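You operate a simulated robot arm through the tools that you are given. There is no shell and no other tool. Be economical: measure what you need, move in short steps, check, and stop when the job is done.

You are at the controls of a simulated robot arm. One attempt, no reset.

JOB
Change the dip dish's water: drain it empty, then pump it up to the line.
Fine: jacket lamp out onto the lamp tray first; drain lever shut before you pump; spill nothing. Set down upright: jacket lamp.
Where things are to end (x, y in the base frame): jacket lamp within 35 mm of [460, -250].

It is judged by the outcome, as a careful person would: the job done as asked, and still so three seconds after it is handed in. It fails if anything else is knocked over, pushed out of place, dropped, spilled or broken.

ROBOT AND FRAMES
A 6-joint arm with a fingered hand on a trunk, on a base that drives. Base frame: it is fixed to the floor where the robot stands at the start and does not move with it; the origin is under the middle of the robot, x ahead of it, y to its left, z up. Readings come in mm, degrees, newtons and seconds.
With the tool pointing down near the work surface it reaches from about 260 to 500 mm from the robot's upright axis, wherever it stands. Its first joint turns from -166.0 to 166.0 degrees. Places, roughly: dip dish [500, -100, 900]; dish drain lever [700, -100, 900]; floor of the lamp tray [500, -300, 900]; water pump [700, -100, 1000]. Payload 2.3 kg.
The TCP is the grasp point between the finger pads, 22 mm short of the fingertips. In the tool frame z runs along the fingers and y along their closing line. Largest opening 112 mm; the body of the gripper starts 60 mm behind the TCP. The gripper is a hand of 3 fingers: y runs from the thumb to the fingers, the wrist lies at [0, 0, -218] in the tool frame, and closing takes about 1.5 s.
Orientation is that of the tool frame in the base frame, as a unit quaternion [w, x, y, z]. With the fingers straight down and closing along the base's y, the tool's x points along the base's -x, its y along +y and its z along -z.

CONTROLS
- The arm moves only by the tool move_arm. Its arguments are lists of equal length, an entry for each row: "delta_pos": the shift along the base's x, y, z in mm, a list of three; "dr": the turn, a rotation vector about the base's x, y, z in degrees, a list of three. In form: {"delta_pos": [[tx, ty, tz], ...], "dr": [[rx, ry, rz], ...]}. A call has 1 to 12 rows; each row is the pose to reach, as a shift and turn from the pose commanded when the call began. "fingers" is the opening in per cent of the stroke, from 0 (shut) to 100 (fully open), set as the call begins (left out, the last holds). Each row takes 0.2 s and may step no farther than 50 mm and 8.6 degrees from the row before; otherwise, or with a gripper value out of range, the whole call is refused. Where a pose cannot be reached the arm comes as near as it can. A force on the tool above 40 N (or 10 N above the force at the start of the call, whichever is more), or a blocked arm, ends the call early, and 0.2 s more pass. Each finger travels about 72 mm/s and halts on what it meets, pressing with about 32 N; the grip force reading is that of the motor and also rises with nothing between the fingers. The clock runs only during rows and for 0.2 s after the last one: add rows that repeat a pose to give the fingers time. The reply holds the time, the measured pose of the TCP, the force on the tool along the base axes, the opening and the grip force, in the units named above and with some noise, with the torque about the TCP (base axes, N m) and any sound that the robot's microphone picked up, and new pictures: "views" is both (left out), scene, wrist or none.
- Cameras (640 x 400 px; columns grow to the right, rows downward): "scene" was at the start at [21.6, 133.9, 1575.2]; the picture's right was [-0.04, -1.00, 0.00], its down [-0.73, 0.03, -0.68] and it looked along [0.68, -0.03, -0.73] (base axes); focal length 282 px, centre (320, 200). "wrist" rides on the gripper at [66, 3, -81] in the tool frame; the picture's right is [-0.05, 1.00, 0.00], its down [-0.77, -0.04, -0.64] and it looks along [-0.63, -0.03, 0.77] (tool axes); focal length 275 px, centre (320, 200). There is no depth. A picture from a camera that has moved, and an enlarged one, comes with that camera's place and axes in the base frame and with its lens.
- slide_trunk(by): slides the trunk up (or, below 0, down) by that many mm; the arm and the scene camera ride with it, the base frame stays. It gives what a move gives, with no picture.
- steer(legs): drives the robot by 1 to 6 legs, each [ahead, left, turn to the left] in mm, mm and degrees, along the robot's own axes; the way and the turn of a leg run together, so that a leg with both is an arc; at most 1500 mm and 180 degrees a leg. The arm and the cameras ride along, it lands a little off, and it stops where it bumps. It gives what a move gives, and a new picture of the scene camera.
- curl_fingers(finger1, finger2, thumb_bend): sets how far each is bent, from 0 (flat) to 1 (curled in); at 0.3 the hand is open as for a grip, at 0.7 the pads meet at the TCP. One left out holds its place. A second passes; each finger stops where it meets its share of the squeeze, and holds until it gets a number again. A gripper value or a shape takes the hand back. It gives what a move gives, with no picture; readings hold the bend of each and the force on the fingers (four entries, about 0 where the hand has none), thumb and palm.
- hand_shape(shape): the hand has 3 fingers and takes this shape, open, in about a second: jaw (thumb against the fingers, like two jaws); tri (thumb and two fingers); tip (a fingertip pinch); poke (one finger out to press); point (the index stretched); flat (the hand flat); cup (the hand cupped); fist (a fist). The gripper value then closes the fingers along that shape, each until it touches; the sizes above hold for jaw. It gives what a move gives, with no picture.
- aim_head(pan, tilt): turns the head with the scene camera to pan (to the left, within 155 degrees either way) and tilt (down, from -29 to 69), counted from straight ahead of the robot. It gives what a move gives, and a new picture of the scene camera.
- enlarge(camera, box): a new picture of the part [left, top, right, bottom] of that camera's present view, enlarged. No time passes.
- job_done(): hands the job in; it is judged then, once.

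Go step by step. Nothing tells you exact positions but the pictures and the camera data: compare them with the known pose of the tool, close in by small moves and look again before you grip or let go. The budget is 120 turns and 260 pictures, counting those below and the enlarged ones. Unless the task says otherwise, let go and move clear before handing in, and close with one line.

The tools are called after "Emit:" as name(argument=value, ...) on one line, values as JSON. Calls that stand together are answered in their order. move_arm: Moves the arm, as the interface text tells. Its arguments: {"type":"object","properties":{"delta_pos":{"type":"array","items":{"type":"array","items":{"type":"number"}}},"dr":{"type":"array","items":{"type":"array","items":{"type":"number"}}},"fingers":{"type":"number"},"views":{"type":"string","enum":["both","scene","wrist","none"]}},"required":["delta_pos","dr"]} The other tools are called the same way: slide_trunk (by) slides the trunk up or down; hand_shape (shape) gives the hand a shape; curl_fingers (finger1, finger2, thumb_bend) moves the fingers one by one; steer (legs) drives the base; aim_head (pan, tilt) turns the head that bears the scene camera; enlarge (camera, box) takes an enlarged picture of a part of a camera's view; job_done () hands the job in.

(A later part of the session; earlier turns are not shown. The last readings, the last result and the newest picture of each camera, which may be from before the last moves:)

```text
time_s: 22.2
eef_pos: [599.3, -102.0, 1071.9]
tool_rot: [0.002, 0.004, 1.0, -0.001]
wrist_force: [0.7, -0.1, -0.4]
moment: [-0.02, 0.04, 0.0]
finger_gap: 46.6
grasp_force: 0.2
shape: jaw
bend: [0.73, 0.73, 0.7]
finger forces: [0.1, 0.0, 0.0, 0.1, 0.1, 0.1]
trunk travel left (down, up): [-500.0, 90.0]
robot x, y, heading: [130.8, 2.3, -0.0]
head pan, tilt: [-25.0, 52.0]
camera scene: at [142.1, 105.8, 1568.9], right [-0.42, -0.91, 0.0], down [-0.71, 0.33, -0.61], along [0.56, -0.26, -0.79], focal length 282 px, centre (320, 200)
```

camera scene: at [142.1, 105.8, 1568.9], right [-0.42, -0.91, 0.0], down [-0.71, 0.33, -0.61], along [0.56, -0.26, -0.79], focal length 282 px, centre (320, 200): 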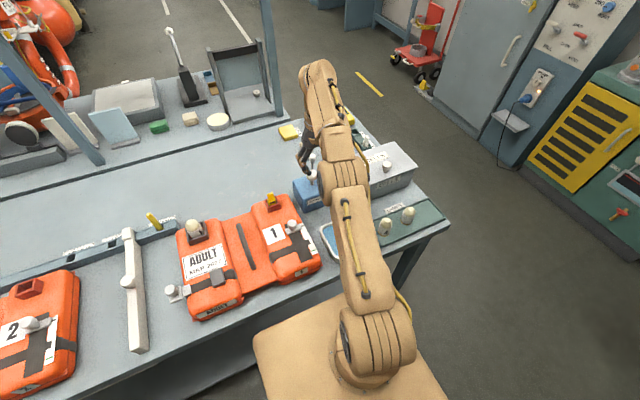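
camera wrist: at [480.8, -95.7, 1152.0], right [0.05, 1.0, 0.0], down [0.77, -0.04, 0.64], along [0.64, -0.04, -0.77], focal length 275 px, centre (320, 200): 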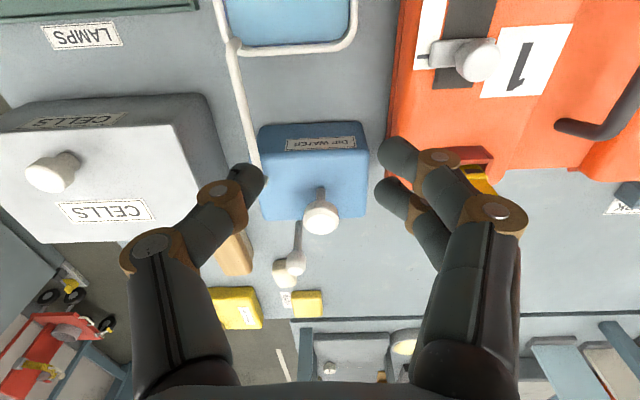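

Moved fine. Now the hand goes left and yaws −90° so the wrist camera looks across at the lever from the side.

Emit:
move_arm(delta_pos=[[0, 20, 0], [0, 40, 0], [0, 60, 0], [0, 80, 0], [0, 100, 0], [0, 115, 0], [0, 130, 0], [0, 140, 0], [0, 150, 0], [0, 160, 0], [0, 170, 0]], dr=[[0, 0, -8.2], [0, 0, -16.4], [0, 0, -24.6], [0, 0, -32.8], [0, 0, -41], [0, 0, -49], [0, 0, -57], [0, 0, -65], [0, 0, -73], [0, 0, -81], [0, 0, -89]], views="both")

```text
time_s: 24.6
eef_pos: [599.4, 68.6, 1073.4]
tool_rot: [0.0, 0.705, 0.709, -0.004]
wrist_force: [0.7, -0.4, 0.2]
moment: [-0.02, 0.03, -0.02]
finger_gap: 46.5
grasp_force: 0.0
shape: jaw
bend: [0.73, 0.73, 0.7]
finger forces: [0.1, 0.0, 0.1, 0.0, 0.0, 0.0]
trunk travel left (down, up): [-500.0, 90.0]
robot x, y, heading: [129.7, 0.9, -0.1]
head pan, tilt: [-25.0, 52.0]
camera scene: at [140.5, 106.1, 1568.8], right [-0.42, -0.91, 0.0], down [-0.71, 0.33, -0.62], along [0.56, -0.26, -0.79], focal length 282 px, centre (320, 200)
camera wrist: at [601.4, 137.1, 1153.3], right [1.0, -0.04, 0.0], down [-0.03, -0.77, 0.64], along [-0.03, -0.64, -0.77], focal length 275 px, centre (320, 200)
```

scene: 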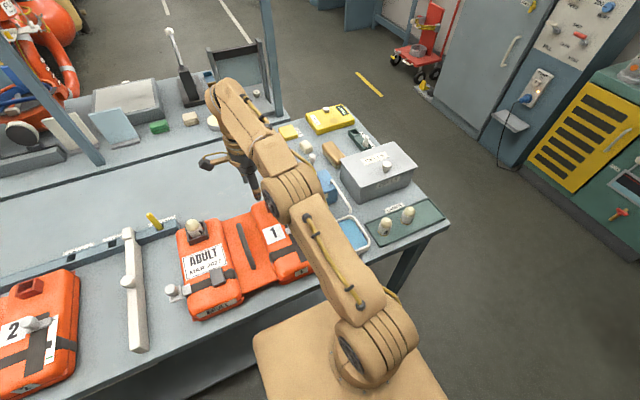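
wrist: 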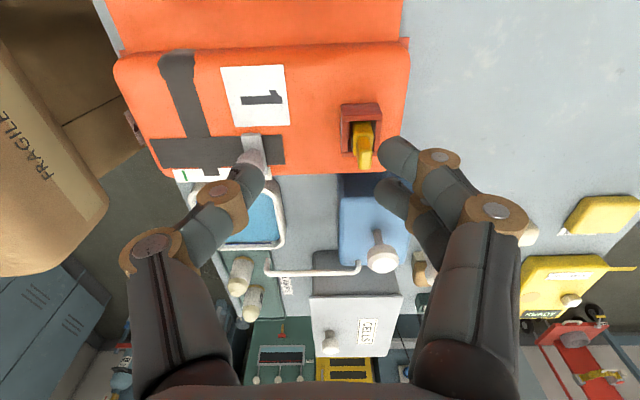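

Emit:
move_arm(delta_pos=[[0, 0, -10], [0, 0, -20], [0, 0, -30]], dr=[[0, 0, 8], [0, 0, 16], [0, 0, 24]], views="none")

Emit:
enlarge(camera="wrist", box=[220, 180, 420, 360])

```text
time_s: 25.4
eef_pos: [599.6, 68.8, 1043.6]
tool_rot: [0.002, 0.541, 0.841, -0.003]
wrist_force: [0.0, -0.3, 0.3]
moment: [-0.02, 0.0, -0.02]
finger_gap: 46.7
grasp_force: 0.0
shape: jaw
bend: [0.73, 0.73, 0.7]
finger forces: [0.0, 0.0, 0.1, 0.1, 0.1, 0.0]
trunk travel left (down, up): [-500.0, 90.0]
robot x, y, heading: [132.7, -2.5, 0.0]
head pan, tilt: [-25.0, 52.0]
```

```text
2.22 times, centred on (320, 270) of wrist
camera zoom: at [573.7, 132.2, 1124.3], right [0.93, 0.37, 0.0], down [0.29, -0.71, 0.64], along [0.24, -0.6, -0.77], focal length 612 px, centre (320, 44)
```

zoom: 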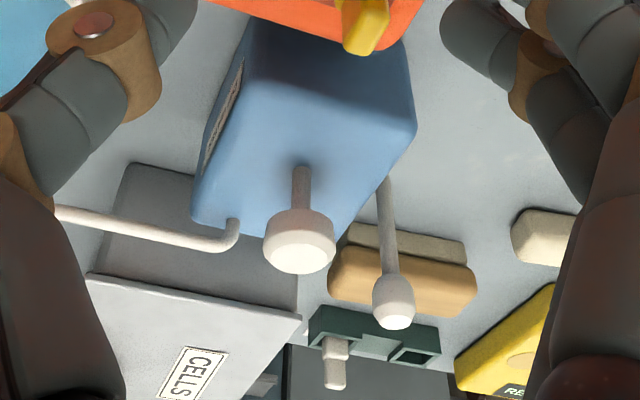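

The side view shows the lever standing upright behind the pump box at about (723,-137), with its knob top at z≈970; the pump knob top is at (660,-106,968). I'll flip the hand around so its camera rides on top when the hand is tilted forward.

Emit:
move_arm(delta_pos=[[0, 0, 5], [0, 0, 10], [0, 0, 15], [0, 0, 20], [0, 0, 25], [0, 0, 30], [0, 0, 30], [0, 0, 30], [0, 0, 30], [0, 0, 30], [0, 0, 30], [0, 0, 30]], dr=[[0, 0, -8.3], [0, 0, -16.6], [0, 0, -24.9], [0, 0, -33.2], [0, 0, -41.5], [0, 0, -49.8], [0, 0, -58.1], [0, 0, -66.4], [0, 0, -74.7], [0, 0, -83], [0, 0, -91.3], [0, 0, -99.6]], views="none")

Emit:
move_arm(delta_pos=[[0, 0, 0], [0, 0, 0]], dr=[[0, 0, -8], [0, 0, -15]], views="both")

```text
time_s: 28.0
eef_pos: [599.6, 67.8, 1071.5]
tool_rot: [-0.001, 0.992, 0.128, -0.004]
wrist_force: [-0.7, -0.5, -0.1]
moment: [0.0, 0.0, 0.0]
finger_gap: 46.7
grasp_force: 0.0
shape: jaw
bend: [0.73, 0.73, 0.7]
finger forces: [0.0, 0.1, 0.0, 0.0, 0.0, 0.0]
trunk travel left (down, up): [-500.0, 90.0]
robot x, y, heading: [128.6, 0.1, 0.2]
head pan, tilt: [-25.0, 52.0]
```

```text
time_s: 28.6
eef_pos: [597.9, 67.9, 1072.1]
tool_rot: [-0.003, 1.0, -0.002, -0.003]
wrist_force: [-0.6, -0.3, -0.9]
moment: [0.01, 0.03, 0.01]
finger_gap: 46.5
grasp_force: 0.1
shape: jaw
bend: [0.73, 0.73, 0.7]
finger forces: [0.0, 0.1, 0.0, 0.0, 0.0, 0.0]
trunk travel left (down, up): [-500.0, 90.0]
robot x, y, heading: [128.7, 0.8, 0.1]
head pan, tilt: [-25.0, 52.0]
camera scene: at [140.3, 105.8, 1568.9], right [-0.42, -0.91, 0.0], down [-0.71, 0.33, -0.62], along [0.56, -0.26, -0.79], focal length 282 px, centre (320, 200)
camera wrist: at [664.2, 66.7, 1152.2], right [-0.05, -1.0, 0.0], down [-0.77, 0.04, 0.64], along [-0.64, 0.04, -0.77], focal length 275 px, centre (320, 200)
```

scene: 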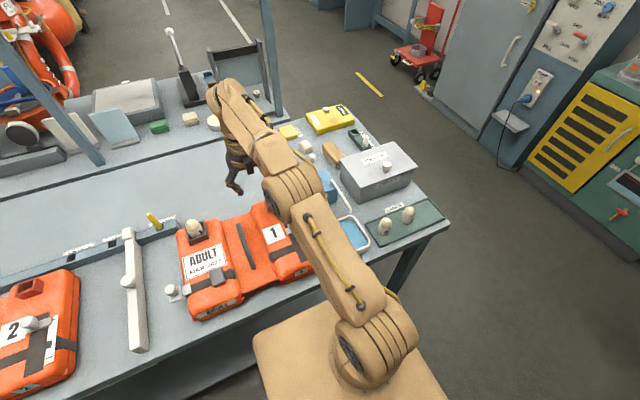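
wrist: 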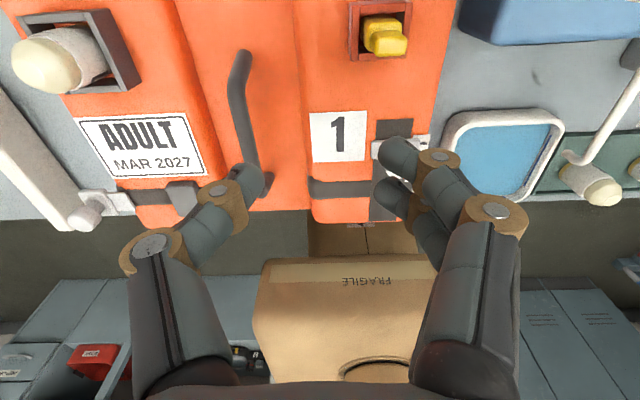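

Flip reached. Now tilt the hand forward 40° and bring it to above and short of the lever for a top view.

Emit:
move_arm(delta_pos=[[10, -40, 15], [30, -80, 15], [50, -120, 15], [70, -165, 15], [90, -205, 15], [90, -205, 15]], dr=[[0, -8, 0], [0, -16, 0], [0, -24, 0], [0, -32, 0], [0, -40, 0], [0, -40, 0]])

```text
time_s: 30.0
eef_pos: [688.9, -135.4, 1082.2]
tool_rot: [-0.002, 0.941, 0.0, 0.34]
wrist_force: [-0.3, 0.0, 0.4]
moment: [0.0, -0.01, 0.02]
finger_gap: 46.7
grasp_force: 0.1
shape: jaw
bend: [0.73, 0.73, 0.7]
finger forces: [0.0, 0.1, 0.0, 0.1, 0.0, 0.0]
trunk travel left (down, up): [-500.0, 90.0]
robot x, y, heading: [131.2, -0.9, 0.0]
head pan, tilt: [-25.0, 52.0]
camera scene: at [140.1, 106.4, 1568.8], right [-0.42, -0.91, 0.0], down [-0.71, 0.33, -0.62], along [0.56, -0.26, -0.79], focal length 282 px, centre (320, 200)
camera wrist: at [689.4, -138.1, 1187.4], right [-0.04, -1.0, -0.03], down [-1.0, 0.04, 0.0], along [0.0, 0.03, -1.0], focal length 275 px, centre (320, 200)
```

scene: 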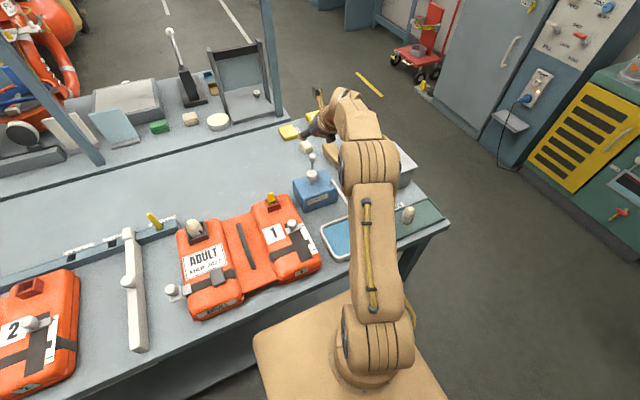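
wrist: 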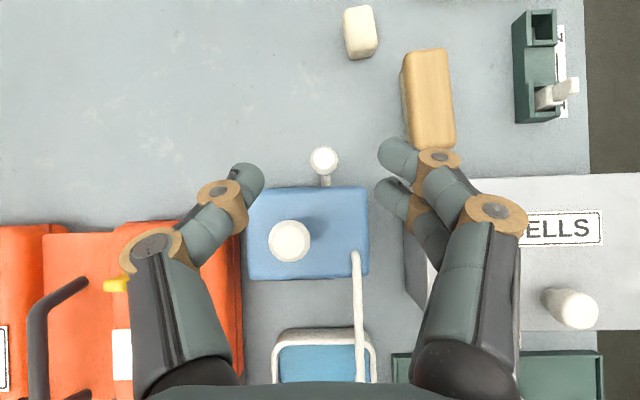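

Emit:
enlarge(camera="wrist", box=[240, 130, 400, 290])

Emit:
enlarge(camera="scene", box=[270, 120, 370, 220])

```text
2.50 times, centred on (320, 210) of wrist
camera zoom: at [689.4, -138.1, 1187.4], right [-0.04, -1.0, -0.03], down [-1.0, 0.04, 0.0], along [0.0, 0.03, -1.0], focal length 688 px, centre (320, 175)
```

zoom: 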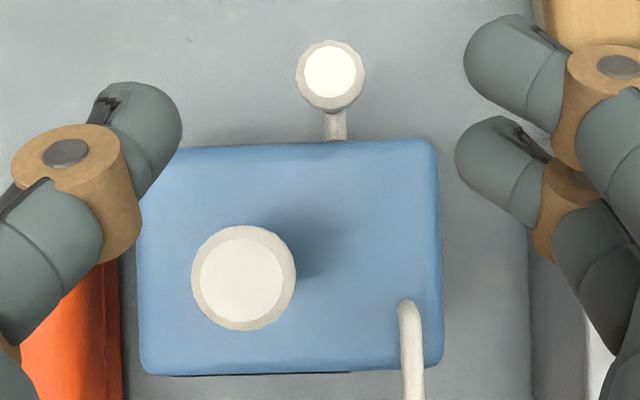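

```text
4.00 times, centred on (320, 170) of scene
camera zoom: at [140.1, 106.4, 1568.8], right [-0.42, -0.91, 0.0], down [-0.71, 0.33, -0.62], along [0.56, -0.26, -0.79], focal length 1127 px, centre (320, 320)
```

zoom: 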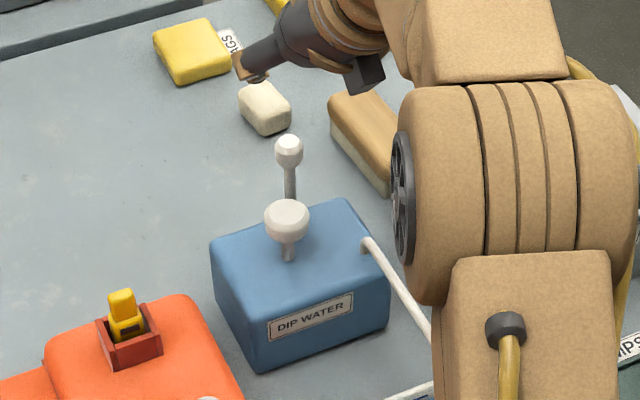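

From above the lever knob is at about (721,-135,968), probably leaning slightly back. I'll descend with open fingers straddling it along y and look again.

Emit:
move_arm(delta_pos=[[0, 0, -40], [8, 0, -80], [14, 0, -100], [14, 0, -100]], dr=[[0, 0, 0], [0, 0, 0], [0, 0, 0], [0, 0, 0]])

Emit:
enlarge(camera="scene", box=[270, 120, 370, 220])

```text
time_s: 31.0
eef_pos: [703.1, -135.3, 985.0]
tool_rot: [-0.001, 0.941, -0.001, 0.339]
wrist_force: [0.6, 0.0, -0.1]
moment: [-0.04, -0.01, -0.01]
finger_gap: 46.5
grasp_force: 0.0
shape: jaw
bend: [0.73, 0.73, 0.7]
finger forces: [0.0, 0.1, 0.0, 0.0, 0.1, 0.0]
trunk travel left (down, up): [-500.0, 90.0]
robot x, y, heading: [126.3, -5.2, -0.3]
head pan, tilt: [-25.0, 52.0]
camera scene: at [140.1, 105.8, 1568.9], right [-0.42, -0.91, 0.0], down [-0.71, 0.33, -0.62], along [0.56, -0.26, -0.79], focal length 282 px, centre (320, 200)
camera wrist: at [703.3, -137.1, 1090.0], right [-0.04, -1.0, -0.03], down [-1.0, 0.04, 0.0], along [0.0, 0.03, -1.0], focal length 275 px, centre (320, 200)
```

scene: 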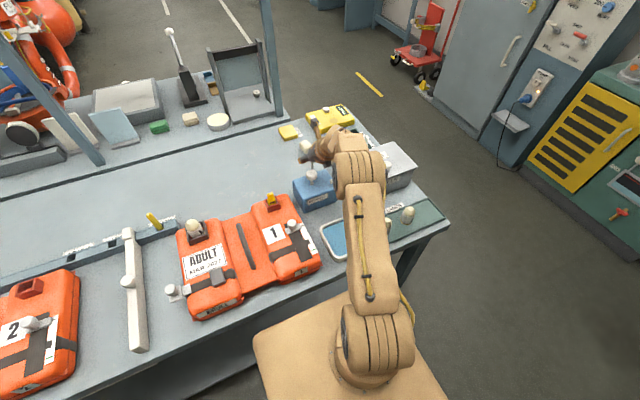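
wrist: 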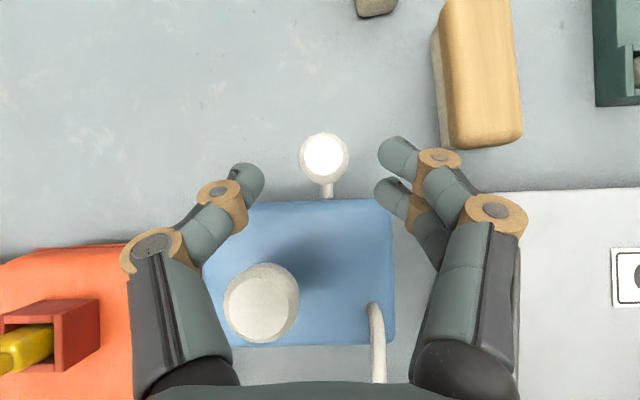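

```text
4.00 times, centred on (320, 170) of scene
camera zoom: at [140.1, 105.8, 1568.9], right [-0.42, -0.91, 0.0], down [-0.71, 0.33, -0.62], along [0.56, -0.26, -0.79], focal length 1127 px, centre (320, 320)
```

zoom: 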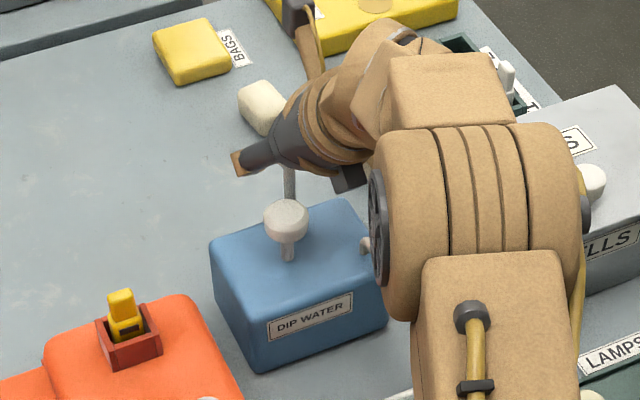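

Knob sits between thumb and fingers. I'll go the last 30 mm in along the tool axis and close on it.

Emit:
move_arm(delta_pos=[[8, 0, -13], [17, 0, -27], [17, 0, -27]], dr=[[0, 0, 0], [0, 0, 0], [0, 0, 0]], views="wrist")

```text
time_s: 31.8
eef_pos: [721.5, -137.1, 959.4]
tool_rot: [-0.002, 0.941, -0.001, 0.339]
wrist_force: [0.6, -0.5, 0.7]
moment: [0.01, 0.0, 0.01]
finger_gap: 46.6
grasp_force: 0.1
shape: jaw
bend: [0.73, 0.73, 0.7]
finger forces: [0.0, 0.0, 0.0, 0.0, 0.1, 0.0]
trunk travel left (down, up): [-500.0, 90.0]
robot x, y, heading: [131.4, -1.5, 0.2]
head pan, tilt: [-25.0, 52.0]
camera wrist: at [719.8, -138.5, 1063.3], right [-0.03, -1.0, -0.03], down [-1.0, 0.03, 0.0], along [0.0, 0.03, -1.0], focal length 275 px, centre (320, 200)
```

wrist: 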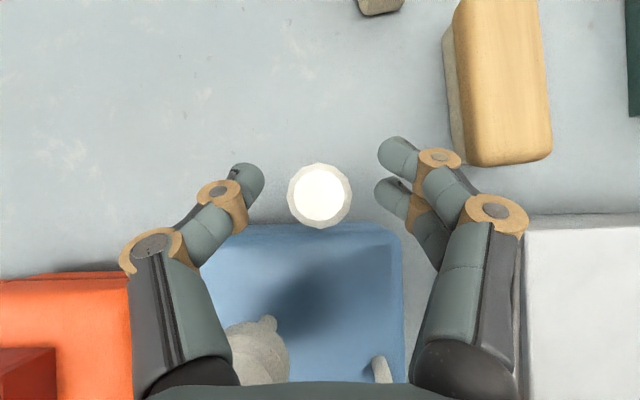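

Emit:
move_arm(delta_pos=[[0, 1, -2], [0, 1, -2], [0, 1, -2], [0, 1, -2], [0, 1, -2]], dr=[[0, 0, 0], [0, 0, 0], [0, 0, 0], [0, 0, 0], [0, 0, 0]], fingers=8, views="wrist")

```text
time_s: 33.0
eef_pos: [720.4, -136.2, 957.6]
tool_rot: [-0.002, 0.941, -0.001, 0.339]
wrist_force: [0.7, -0.2, -0.5]
moment: [-0.03, 0.0, -0.01]
finger_gap: 9.2
grasp_force: 0.0
shape: jaw
bend: [0.72, 0.71, 0.7]
finger forces: [0.0, 0.4, 0.0, 0.1, 0.0, 0.0]
trunk travel left (down, up): [-500.0, 90.0]
robot x, y, heading: [130.4, 2.4, 0.1]
head pan, tilt: [-25.0, 52.0]
camera wrist: at [719.3, -138.0, 1061.7], right [-0.04, -1.0, -0.03], down [-1.0, 0.04, 0.0], along [0.0, 0.03, -1.0], focal length 275 px, centre (320, 200)
```

wrist: 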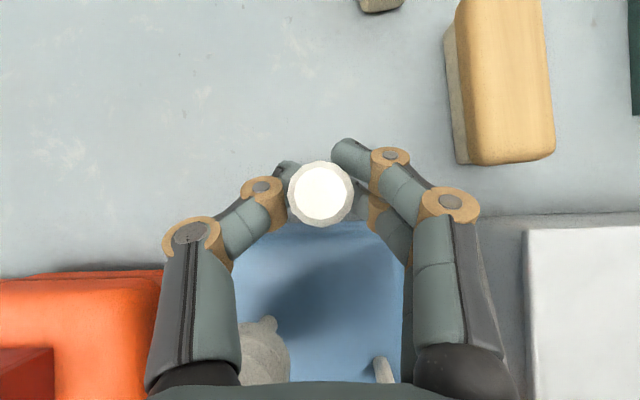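

The fingers have closed on the stem below the knob. I'll tighten and then try a small pull toward the robot, watching force.

Emit:
move_arm(delta_pos=[[0, 0, 0], [0, 0, 0], [0, 0, 0]], dr=[[0, 0, 0], [0, 0, 0], [0, 0, 0]], fingers=0, views="none")

Emit:
move_arm(delta_pos=[[-3, 0, 0], [-6, 0, 0], [-6, 0, 0]], dr=[[0, 0, 0], [0, 0, 0], [0, 0, 0]], views="wrist")

```text
time_s: 33.8
eef_pos: [721.4, -135.7, 955.9]
tool_rot: [-0.002, 0.941, -0.001, 0.339]
wrist_force: [6.7, -1.4, -0.8]
moment: [-0.02, -0.07, -0.02]
finger_gap: 0.0
grasp_force: 32.3
shape: jaw
bend: [0.66, 0.71, 0.72]
finger forces: [7.4, 14.3, 0.0, 0.1, 28.0, 0.1]
trunk travel left (down, up): [-500.0, 90.0]
robot x, y, heading: [127.9, 1.6, -0.1]
head pan, tilt: [-25.0, 52.0]
```

```text
time_s: 34.6
eef_pos: [719.4, -135.5, 956.3]
tool_rot: [-0.001, 0.941, 0.0, 0.338]
wrist_force: [33.6, -3.1, 5.9]
moment: [0.0, -0.26, 0.05]
finger_gap: 0.0
grasp_force: 31.7
shape: jaw
bend: [0.66, 0.71, 0.71]
finger forces: [9.9, 15.9, 0.0, 0.0, 38.3, 0.0]
trunk travel left (down, up): [-500.0, 90.0]
robot x, y, heading: [128.9, 2.3, 0.1]
head pan, tilt: [-25.0, 52.0]
camera wrist: at [719.6, -137.9, 1060.5], right [-0.03, -1.0, -0.03], down [-1.0, 0.03, 0.0], along [0.0, 0.03, -1.0], focal length 275 px, centre (320, 200)
```

wrist: 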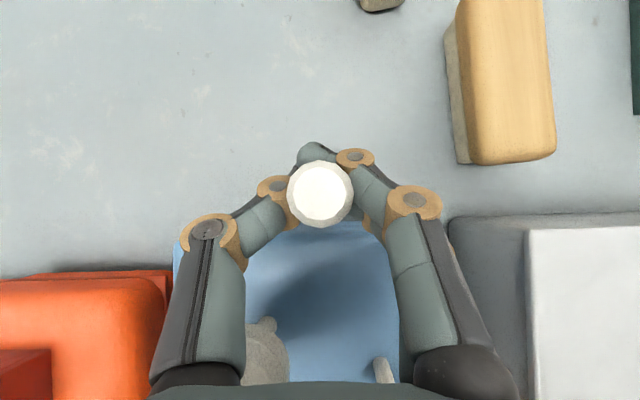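

Pulling toward the robot is blocked (34 N). I'll undo that and try pushing away from the robot a little.

Emit:
move_arm(delta_pos=[[3, 0, 0], [6, 0, 0], [6, 0, 0]], dr=[[0, 0, 0], [0, 0, 0], [0, 0, 0]], views="none")

Emit:
move_arm(delta_pos=[[3, 0, 0], [5, 0, 0], [5, 0, 0]], dr=[[0, 0, 0], [0, 0, 0], [0, 0, 0]], views="none")

```text
time_s: 35.4
eef_pos: [721.4, -136.7, 956.0]
tool_rot: [-0.003, 0.942, 0.0, 0.336]
wrist_force: [16.6, -2.5, 3.8]
moment: [-0.03, -0.18, 0.04]
finger_gap: 0.0
grasp_force: 31.8
shape: jaw
bend: [0.66, 0.71, 0.71]
finger forces: [8.5, 15.3, 0.0, 0.0, 31.1, 0.1]
trunk travel left (down, up): [-500.0, 90.0]
robot x, y, heading: [129.0, 3.0, 0.3]
head pan, tilt: [-25.0, 52.0]
```

```text
time_s: 36.2
eef_pos: [724.4, -137.1, 956.3]
tool_rot: [-0.004, 0.941, -0.001, 0.337]
wrist_force: [-4.1, -1.9, -8.9]
moment: [-0.09, 0.01, 0.06]
finger_gap: 0.0
grasp_force: 32.1
shape: jaw
bend: [0.67, 0.72, 0.74]
finger forces: [6.3, 12.0, 0.1, 0.1, 25.5, 0.0]
trunk travel left (down, up): [-500.0, 90.0]
robot x, y, heading: [129.9, 0.4, 0.2]
head pan, tilt: [-25.0, 52.0]
```

It gives a little in +x with low force. Push further.

Emit:
move_arm(delta_pos=[[4, 0, 0], [8, 0, -0.5], [12, 0, -1], [12, 0, -1]], dr=[[0, 0, 0], [0, 0, 0], [0, 0, 0], [0, 0, 0]], views="wrist")

```text
time_s: 37.2
eef_pos: [736.6, -136.0, 956.2]
tool_rot: [-0.003, 0.941, 0.0, 0.339]
wrist_force: [0.4, 0.7, -1.5]
moment: [0.01, -0.01, -0.03]
finger_gap: 0.0
grasp_force: 32.1
shape: jaw
bend: [0.7, 0.74, 0.76]
finger forces: [0.0, 1.3, 0.0, 0.0, 2.5, 0.0]
trunk travel left (down, up): [-500.0, 90.0]
robot x, y, heading: [133.3, 1.8, 0.2]
head pan, tilt: [-25.0, 52.0]
camera wrist: at [736.1, -137.7, 1061.6], right [-0.04, -1.0, -0.03], down [-1.0, 0.04, 0.0], along [0.0, 0.03, -1.0], focal length 275 px, centre (320, 200)
```

wrist: 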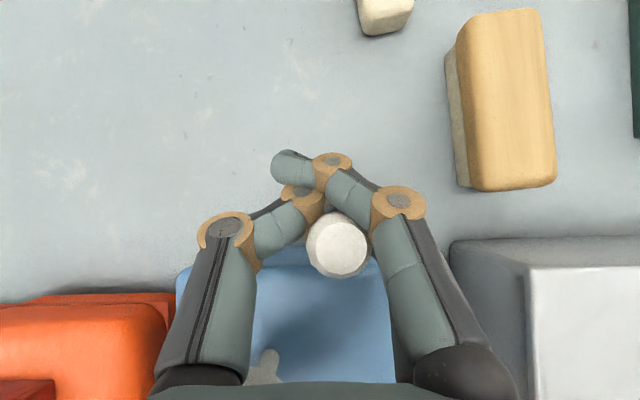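

The fingers slipped past the stem; the knob stayed at x≈721 but seems shifted slightly to −y, so it likely swings sideways. I'll open and back off to look.

Emit:
move_arm(delta_pos=[[0, 0, 0], [0, 0, 0], [0, 0, 0], [0, 0, 0]], dr=[[0, 0, 0], [0, 0, 0], [0, 0, 0], [0, 0, 0]], fingers=42, views="wrist")

Emit:
enlarge(camera="wrist", box=[260, 150, 420, 310])

Emit:
enlarge(camera="scene", box=[270, 120, 390, 270])

```text
time_s: 38.2
eef_pos: [735.2, -136.6, 957.2]
tool_rot: [-0.002, 0.941, -0.001, 0.339]
wrist_force: [0.8, 0.0, 0.2]
moment: [0.01, 0.02, -0.01]
finger_gap: 46.7
grasp_force: 0.1
shape: jaw
bend: [0.73, 0.73, 0.7]
finger forces: [0.0, 0.0, 0.1, 0.0, 0.0, 0.0]
trunk travel left (down, up): [-500.0, 90.0]
robot x, y, heading: [129.1, 1.7, -0.1]
head pan, tilt: [-25.0, 52.0]
camera wrist: at [735.5, -137.7, 1061.5], right [-0.04, -1.0, -0.03], down [-1.0, 0.04, 0.0], along [0.0, 0.03, -1.0], focal length 275 px, centre (320, 200)
```

wrist: 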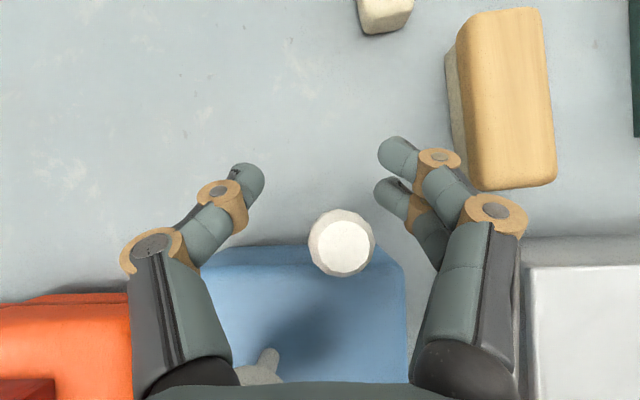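

```text
2.50 times, centred on (340, 230) of wrist
camera zoom: at [735.5, -137.7, 1061.5], right [-0.04, -1.0, -0.03], down [-1.0, 0.04, 0.0], along [0.0, 0.03, -1.0], focal length 688 px, centre (270, 125)
```

zoom: 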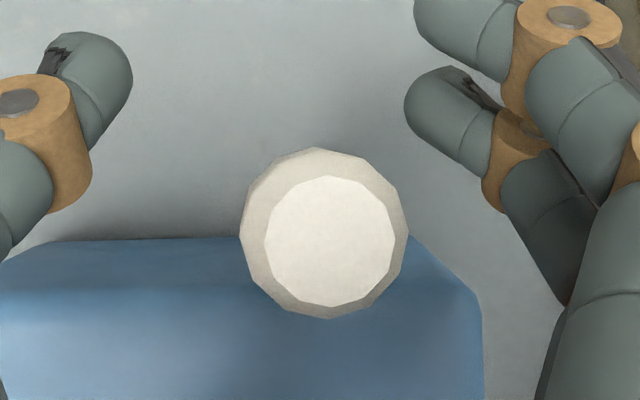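

```text
2.67 times, centred on (330, 195) of scene
camera zoom: at [140.2, 105.8, 1568.9], right [-0.42, -0.91, 0.0], down [-0.71, 0.33, -0.62], along [0.56, -0.26, -0.79], focal length 751 px, centre (293, 213)
```

zoom: 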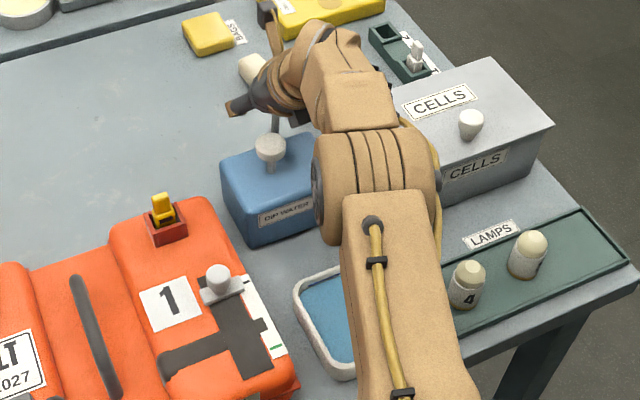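

The knob has moved about 6 mm toward −y, so the lever swings sideways. I'll cage the stem loosely and push it toward −y.

Emit:
move_arm(delta_pos=[[-7, -2, 0], [-14, -4, 0], [-14, -4, 0]], dr=[[0, 0, 0], [0, 0, 0], [0, 0, 0]], views="none")

Emit:
move_arm(delta_pos=[[0, 0, 0], [0, 0, 0], [0, 0, 0], [0, -4, 0], [0, -8, 0], [0, -12, 0], [0, -12, 0]], dr=[[0, 0, 0], [0, 0, 0], [0, 0, 0], [0, 0, 0], [0, 0, 0], [0, 0, 0], [0, 0, 0]], fingers=18, views="wrist")

```text
time_s: 39.0
eef_pos: [721.4, -139.3, 956.8]
tool_rot: [-0.002, 0.941, 0.0, 0.339]
wrist_force: [0.7, 0.2, -0.2]
moment: [-0.02, 0.03, -0.02]
finger_gap: 46.7
grasp_force: 0.1
shape: jaw
bend: [0.73, 0.73, 0.7]
finger forces: [0.0, 0.1, 0.1, 0.0, 0.0, 0.0]
trunk travel left (down, up): [-500.0, 90.0]
robot x, y, heading: [127.6, -0.8, 0.1]
head pan, tilt: [-25.0, 52.0]
```

```text
time_s: 40.6
eef_pos: [721.7, -151.1, 956.4]
tool_rot: [-0.003, 0.941, 0.0, 0.339]
wrist_force: [0.1, -0.1, 0.5]
moment: [-0.01, 0.02, -0.02]
finger_gap: 20.6
grasp_force: 0.0
shape: jaw
bend: [0.73, 0.73, 0.7]
finger forces: [0.0, 0.0, 0.0, 0.0, 0.1, 0.0]
trunk travel left (down, up): [-500.0, 90.0]
robot x, y, heading: [130.1, 0.1, -0.0]
head pan, tilt: [-25.0, 52.0]
camera wrist: at [721.6, -153.3, 1060.8], right [-0.04, -1.0, -0.03], down [-1.0, 0.04, 0.0], along [0.0, 0.03, -1.0], focal length 275 px, centre (320, 200)
```

wrist: 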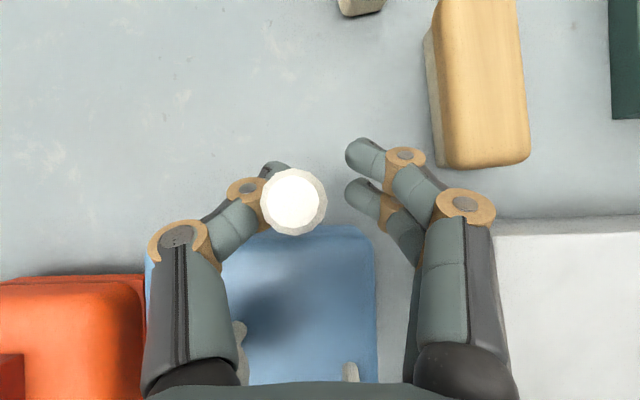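

Emit:
move_arm(delta_pos=[[0, -4, 0], [0, -8, 0], [0, -12, 0], [0, -16, 0], [0, -16, 0]], dr=[[0, 0, 0], [0, 0, 0], [0, 0, 0], [0, 0, 0], [0, 0, 0]], views="wrist")

```text
time_s: 41.8
eef_pos: [722.3, -166.8, 955.8]
tool_rot: [-0.002, 0.941, -0.001, 0.338]
wrist_force: [-0.3, 0.1, 0.3]
moment: [-0.03, 0.02, -0.03]
finger_gap: 20.4
grasp_force: 0.0
shape: jaw
bend: [0.73, 0.73, 0.7]
finger forces: [0.0, 0.0, 0.0, 0.1, 0.3, 0.0]
trunk travel left (down, up): [-500.0, 90.0]
robot x, y, heading: [132.4, 3.8, 0.1]
head pan, tilt: [-25.0, 52.0]
camera wrist: at [721.8, -169.3, 1060.8], right [-0.03, -1.0, -0.03], down [-1.0, 0.04, 0.0], along [0.0, 0.03, -1.0], focal length 275 px, centre (320, 200)
```

wrist: 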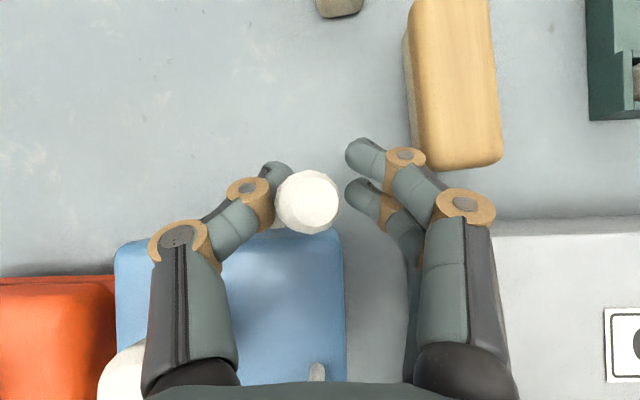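

The lever follows freely toward −y. I'll continue along its arc.

Emit:
move_arm(delta_pos=[[0, -5, -2], [0, -10, -4], [0, -15, -6], [0, -20, -9], [0, -20, -9]], dr=[[0, 0, 0], [0, 0, 0], [0, 0, 0], [0, 0, 0], [0, 0, 0]])

Emit:
enlarge(camera="scene", box=[270, 110, 430, 270])

```text
time_s: 43.0
eef_pos: [723.0, -188.3, 947.4]
tool_rot: [-0.001, 0.941, -0.001, 0.339]
wrist_force: [0.6, 0.0, -0.8]
moment: [-0.01, 0.0, -0.03]
finger_gap: 20.5
grasp_force: 0.1
shape: jaw
bend: [0.73, 0.73, 0.7]
finger forces: [0.1, 0.0, 0.0, 0.1, 0.2, 0.0]
trunk travel left (down, up): [-500.0, 90.0]
robot x, y, heading: [133.9, -0.1, -0.1]
head pan, tilt: [-25.0, 52.0]
camera scene: at [140.3, 105.8, 1568.9], right [-0.42, -0.91, 0.0], down [-0.71, 0.33, -0.62], along [0.56, -0.26, -0.79], focal length 282 px, centre (320, 200)
camera wrist: at [722.2, -190.0, 1053.0], right [-0.04, -1.0, -0.03], down [-1.0, 0.04, 0.0], along [0.0, 0.03, -1.0], focal length 275 px, centre (320, 200)
```

scene: 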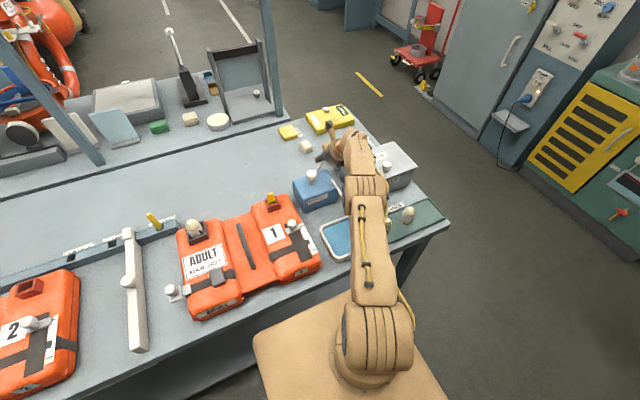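
wrist: 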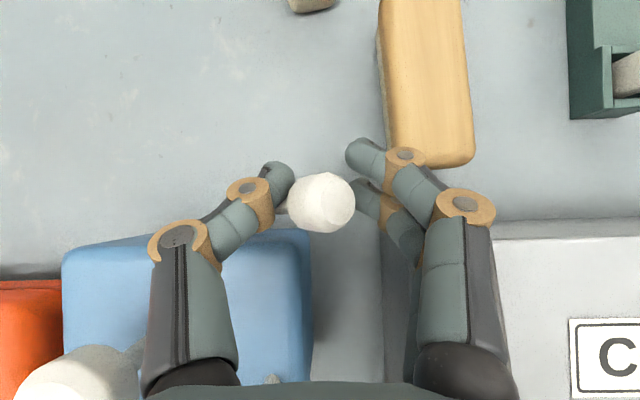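

```text
2.50 times, centred on (350, 190) of scene
camera zoom: at [140.3, 105.8, 1568.9], right [-0.42, -0.91, 0.0], down [-0.71, 0.33, -0.62], along [0.56, -0.26, -0.79], focal length 704 px, centre (245, 225)
```

zoom: 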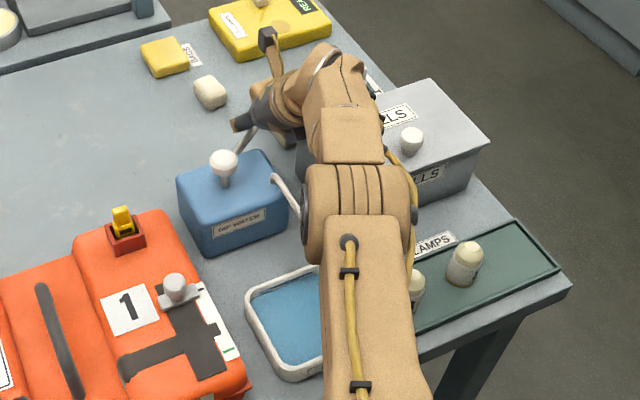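

Emit:
move_arm(delta_pos=[[0, -5, -4], [0, -10, -8], [0, -14, -12], [0, -14, -12]], dr=[[0, 0, 0], [0, 0, 0], [0, 0, 0], [0, 0, 0]])

Emit:
enlarge(camera="scene", box=[280, 120, 400, 270])

```text
time_s: 44.1
eef_pos: [724.1, -199.5, 941.2]
tool_rot: [0.0, 0.939, 0.003, 0.345]
wrist_force: [6.4, 5.6, 11.4]
moment: [-0.42, 0.23, 0.08]
finger_gap: 19.2
grasp_force: 0.0
shape: jaw
bend: [0.73, 0.73, 0.7]
finger forces: [0.0, 12.1, 0.1, 0.1, 0.1, 0.1]
trunk travel left (down, up): [-500.0, 90.0]
robot x, y, heading: [131.6, -0.1, 0.3]
head pan, tilt: [-25.0, 52.0]
stopped in row 4: the force on the tool passed its limit at 41 N (the readings are from after the stop); the commanded pose is now the measured one
camera scene: at [140.0, 107.2, 1568.5], right [-0.42, -0.91, 0.0], down [-0.71, 0.33, -0.62], along [0.56, -0.26, -0.79], focal length 282 px, centre (320, 200)
camera wrist: at [723.2, -200.5, 1045.6], right [-0.03, -1.0, -0.03], down [-1.0, 0.03, -0.01], along [0.01, 0.03, -1.0], focal length 275 px, centre (320, 200)
```

scene: 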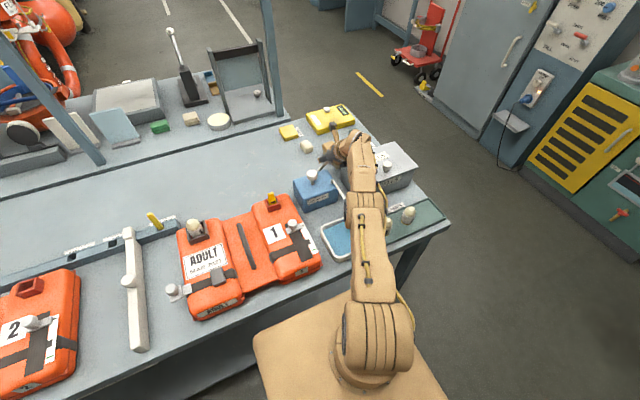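
wrist: 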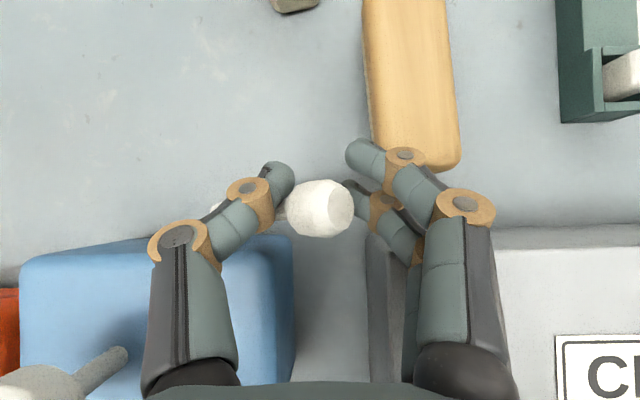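

```text
2.67 times, centred on (340, 195) of scene
camera zoom: at [140.0, 107.2, 1568.5], right [-0.42, -0.91, 0.0], down [-0.71, 0.33, -0.62], along [0.56, -0.26, -0.79], focal length 751 px, centre (267, 213)
```

zoom: 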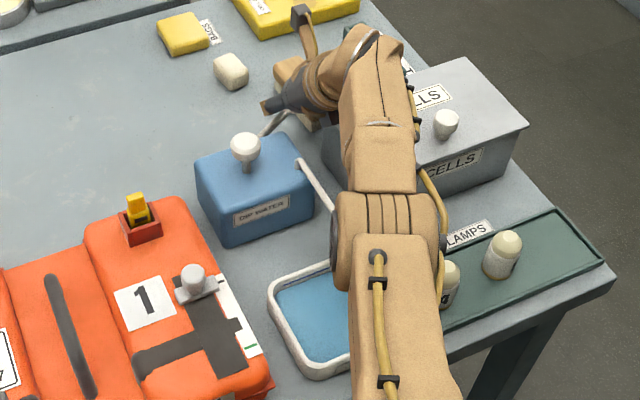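

The second finger touched the CELLS box; I'll raise clear at once and look at the dish level and the lever.

Emit:
move_arm(delta_pos=[[0, 2, 10], [0, 2, 30], [0, 2, 70], [0, 2, 70]], dr=[[0, 0, 0], [0, 0, 0], [0, 0, 0], [0, 0, 0]])

Emit:
enlarge(camera="wrist", box=[200, 100, 520, 300])

Emit:
enlarge(camera="scene", box=[280, 120, 400, 270])

```text
time_s: 45.1
eef_pos: [723.5, -199.2, 1010.9]
tool_rot: [0.0, 0.94, 0.0, 0.342]
wrist_force: [0.2, 0.1, -0.8]
moment: [-0.01, 0.0, -0.01]
finger_gap: 20.3
grasp_force: 0.0
shape: jaw
bend: [0.73, 0.73, 0.7]
finger forces: [0.0, 0.0, 0.0, 0.0, 0.1, 0.0]
trunk travel left (down, up): [-500.0, 90.0]
robot x, y, heading: [128.8, -1.8, -0.1]
head pan, tilt: [-25.0, 52.0]
camera scene: at [140.7, 105.8, 1568.8], right [-0.42, -0.91, 0.0], down [-0.71, 0.33, -0.62], along [0.56, -0.26, -0.79], focal length 282 px, centre (320, 200)
camera wrist: at [722.7, -200.5, 1114.7], right [-0.03, -1.0, -0.03], down [-1.0, 0.03, -0.01], along [0.01, 0.03, -1.0], focal length 275 px, centre (320, 200)
```

scene: 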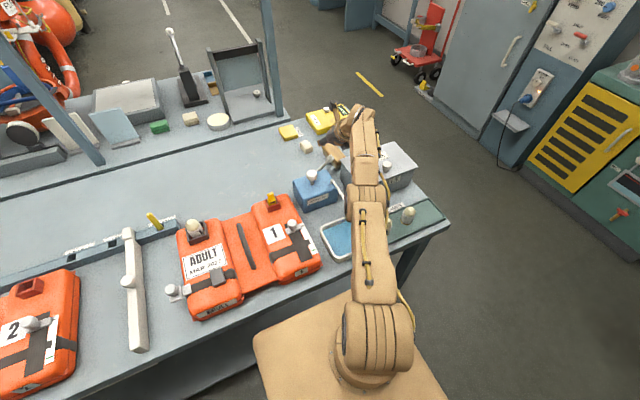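
wrist: 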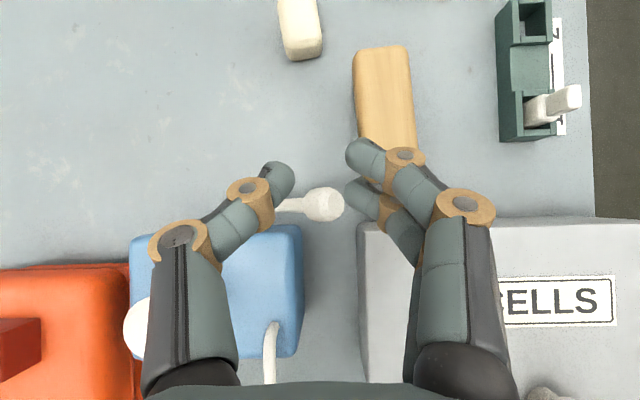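

```text
2.00 times, centred on (360, 200) of wrist
camera zoom: at [722.7, -200.5, 1114.7], right [-0.03, -1.0, -0.03], down [-1.0, 0.03, -0.01], along [0.01, 0.03, -1.0], focal length 551 px, centre (240, 200)
```

zoom: 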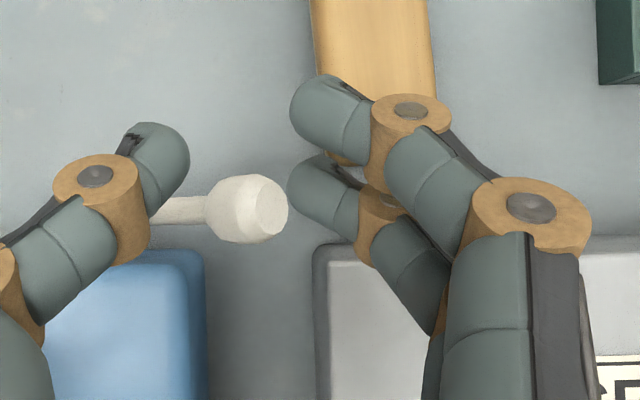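

```text
2.67 times, centred on (340, 195) of scene
camera zoom: at [140.7, 105.8, 1568.8], right [-0.42, -0.91, 0.0], down [-0.71, 0.33, -0.62], along [0.56, -0.26, -0.79], focal length 751 px, centre (267, 213)
```

zoom: 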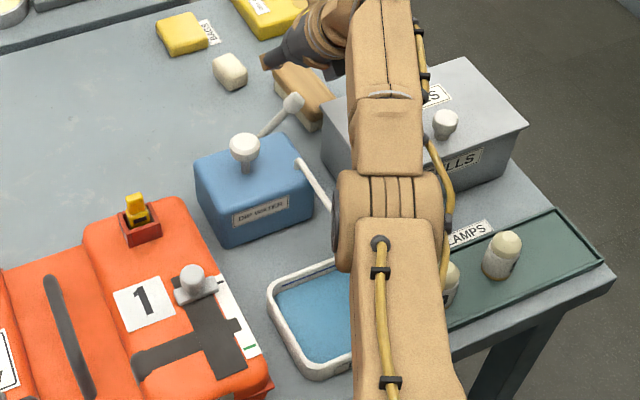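

The lever now lies well over to −y. I'll swing the hand left to uncover the dish and check whether it is draining.

Emit:
move_arm(delta_pos=[[-20, 40, 40], [-40, 80, 60], [-60, 130, 60], [-80, 180, 60], [-100, 220, 60]], dr=[[0, 0, 0], [0, 0, 0], [0, 0, 0], [0, 0, 0], [0, 0, 0]])

Emit:
enlarge(camera="scene", box=[290, 120, 430, 270])

Emit:
enlarge(camera="scene", box=[310, 200, 380, 270])

```text
refused: row 1 steps farther than a row can; nothing moved
```

```text
2.67 times, centred on (360, 195) of scene
camera zoom: at [140.7, 105.8, 1568.8], right [-0.42, -0.91, 0.0], down [-0.71, 0.33, -0.62], along [0.56, -0.26, -0.79], focal length 751 px, centre (213, 213)
```

zoom: 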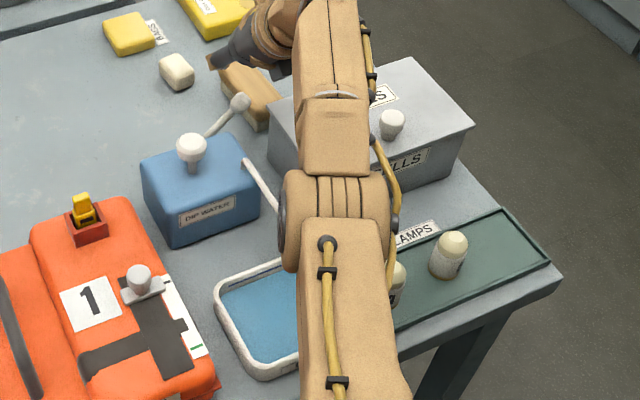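

```text
5.71 times, centred on (345, 235) of scene
camera zoom: at [140.7, 105.8, 1568.8], right [-0.42, -0.91, 0.0], down [-0.71, 0.33, -0.62], along [0.56, -0.26, -0.79], focal length 1609 px, centre (177, 0)
```

zoom: 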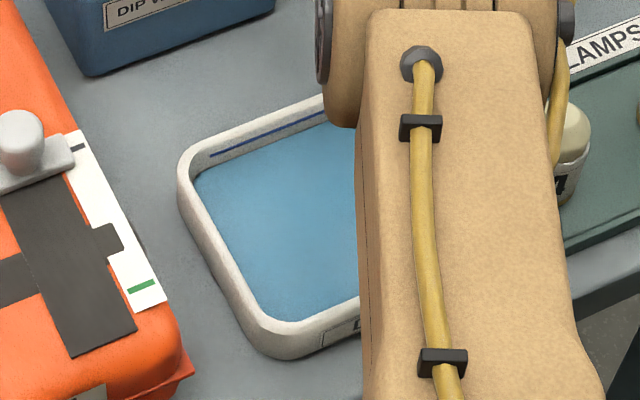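

The water is now below the blue line on the inner wall, so it is draining. I'll clear the arm and watch it empty.

Emit:
move_arm(delta_pos=[[-10, 30, 30], [-30, 70, 50], [-50, 110, 50], [-70, 150, 50], [-85, 190, 50], [-100, 230, 50], [-100, 270, 50], [-100, 270, 50], [-100, 270, 50], [-100, 270, 50], [-100, 270, 50], [-100, 270, 50]], dr=[[0, 0, 0], [0, 0, 0], [0, 0, 0], [0, 0, 0], [0, 0, 0], [0, 0, 0], [0, 0, 0], [0, 0, 0], [0, 0, 0], [0, 0, 0], [0, 0, 0], [0, 0, 0]], views="scene")

Emit:
enlarge(camera="scene", box=[310, 200, 380, 270])

Emit:
enlarge(camera="scene", box=[280, 110, 440, 270])

```text
time_s: 47.7
eef_pos: [626.0, 72.3, 1057.9]
tool_rot: [0.0, 0.939, 0.001, 0.343]
wrist_force: [0.0, 0.3, 0.1]
moment: [-0.01, 0.03, 0.0]
finger_gap: 20.4
grasp_force: 0.0
shape: jaw
bend: [0.73, 0.73, 0.7]
finger forces: [0.1, 0.1, 0.1, 0.0, 0.0, 0.1]
out of reach, approached as far as the arm can: row 1, 2, 3
trunk travel left (down, up): [-500.0, 90.0]
robot x, y, heading: [127.7, 0.1, 0.1]
head pan, tilt: [-25.0, 52.0]
camera scene: at [140.3, 105.9, 1568.9], right [-0.42, -0.91, 0.0], down [-0.71, 0.33, -0.62], along [0.56, -0.26, -0.79], focal length 282 px, centre (320, 200)
```

scene: 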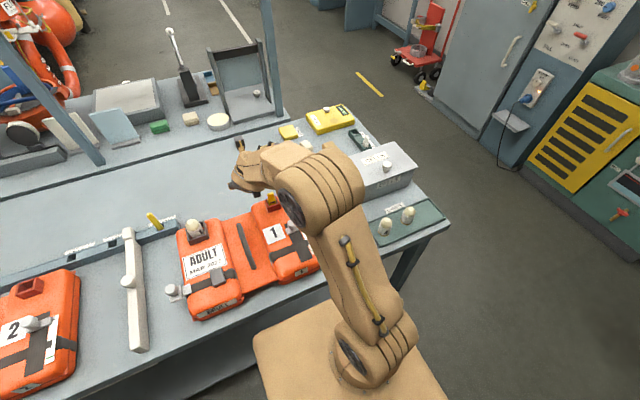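

```text
5.71 times, centred on (345, 235) of scene
camera zoom: at [140.3, 105.9, 1568.9], right [-0.42, -0.91, 0.0], down [-0.71, 0.33, -0.62], along [0.56, -0.26, -0.79], focal length 1609 px, centre (177, 0)
```

zoom: 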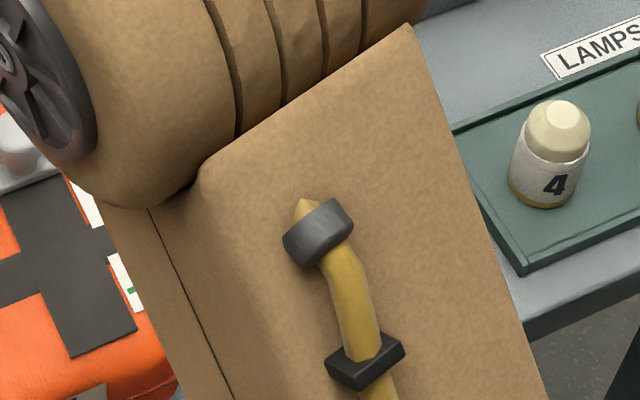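

```text
2.50 times, centred on (360, 190) of scene
camera zoom: at [140.3, 105.9, 1568.9], right [-0.42, -0.91, 0.0], down [-0.71, 0.33, -0.62], along [0.56, -0.26, -0.79], focal length 704 px, centre (220, 225)
```

zoom: 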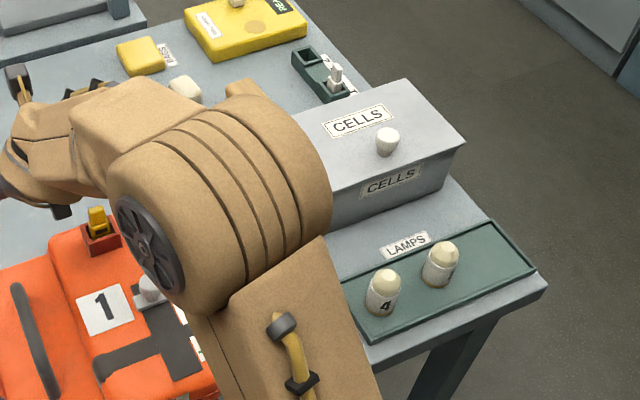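

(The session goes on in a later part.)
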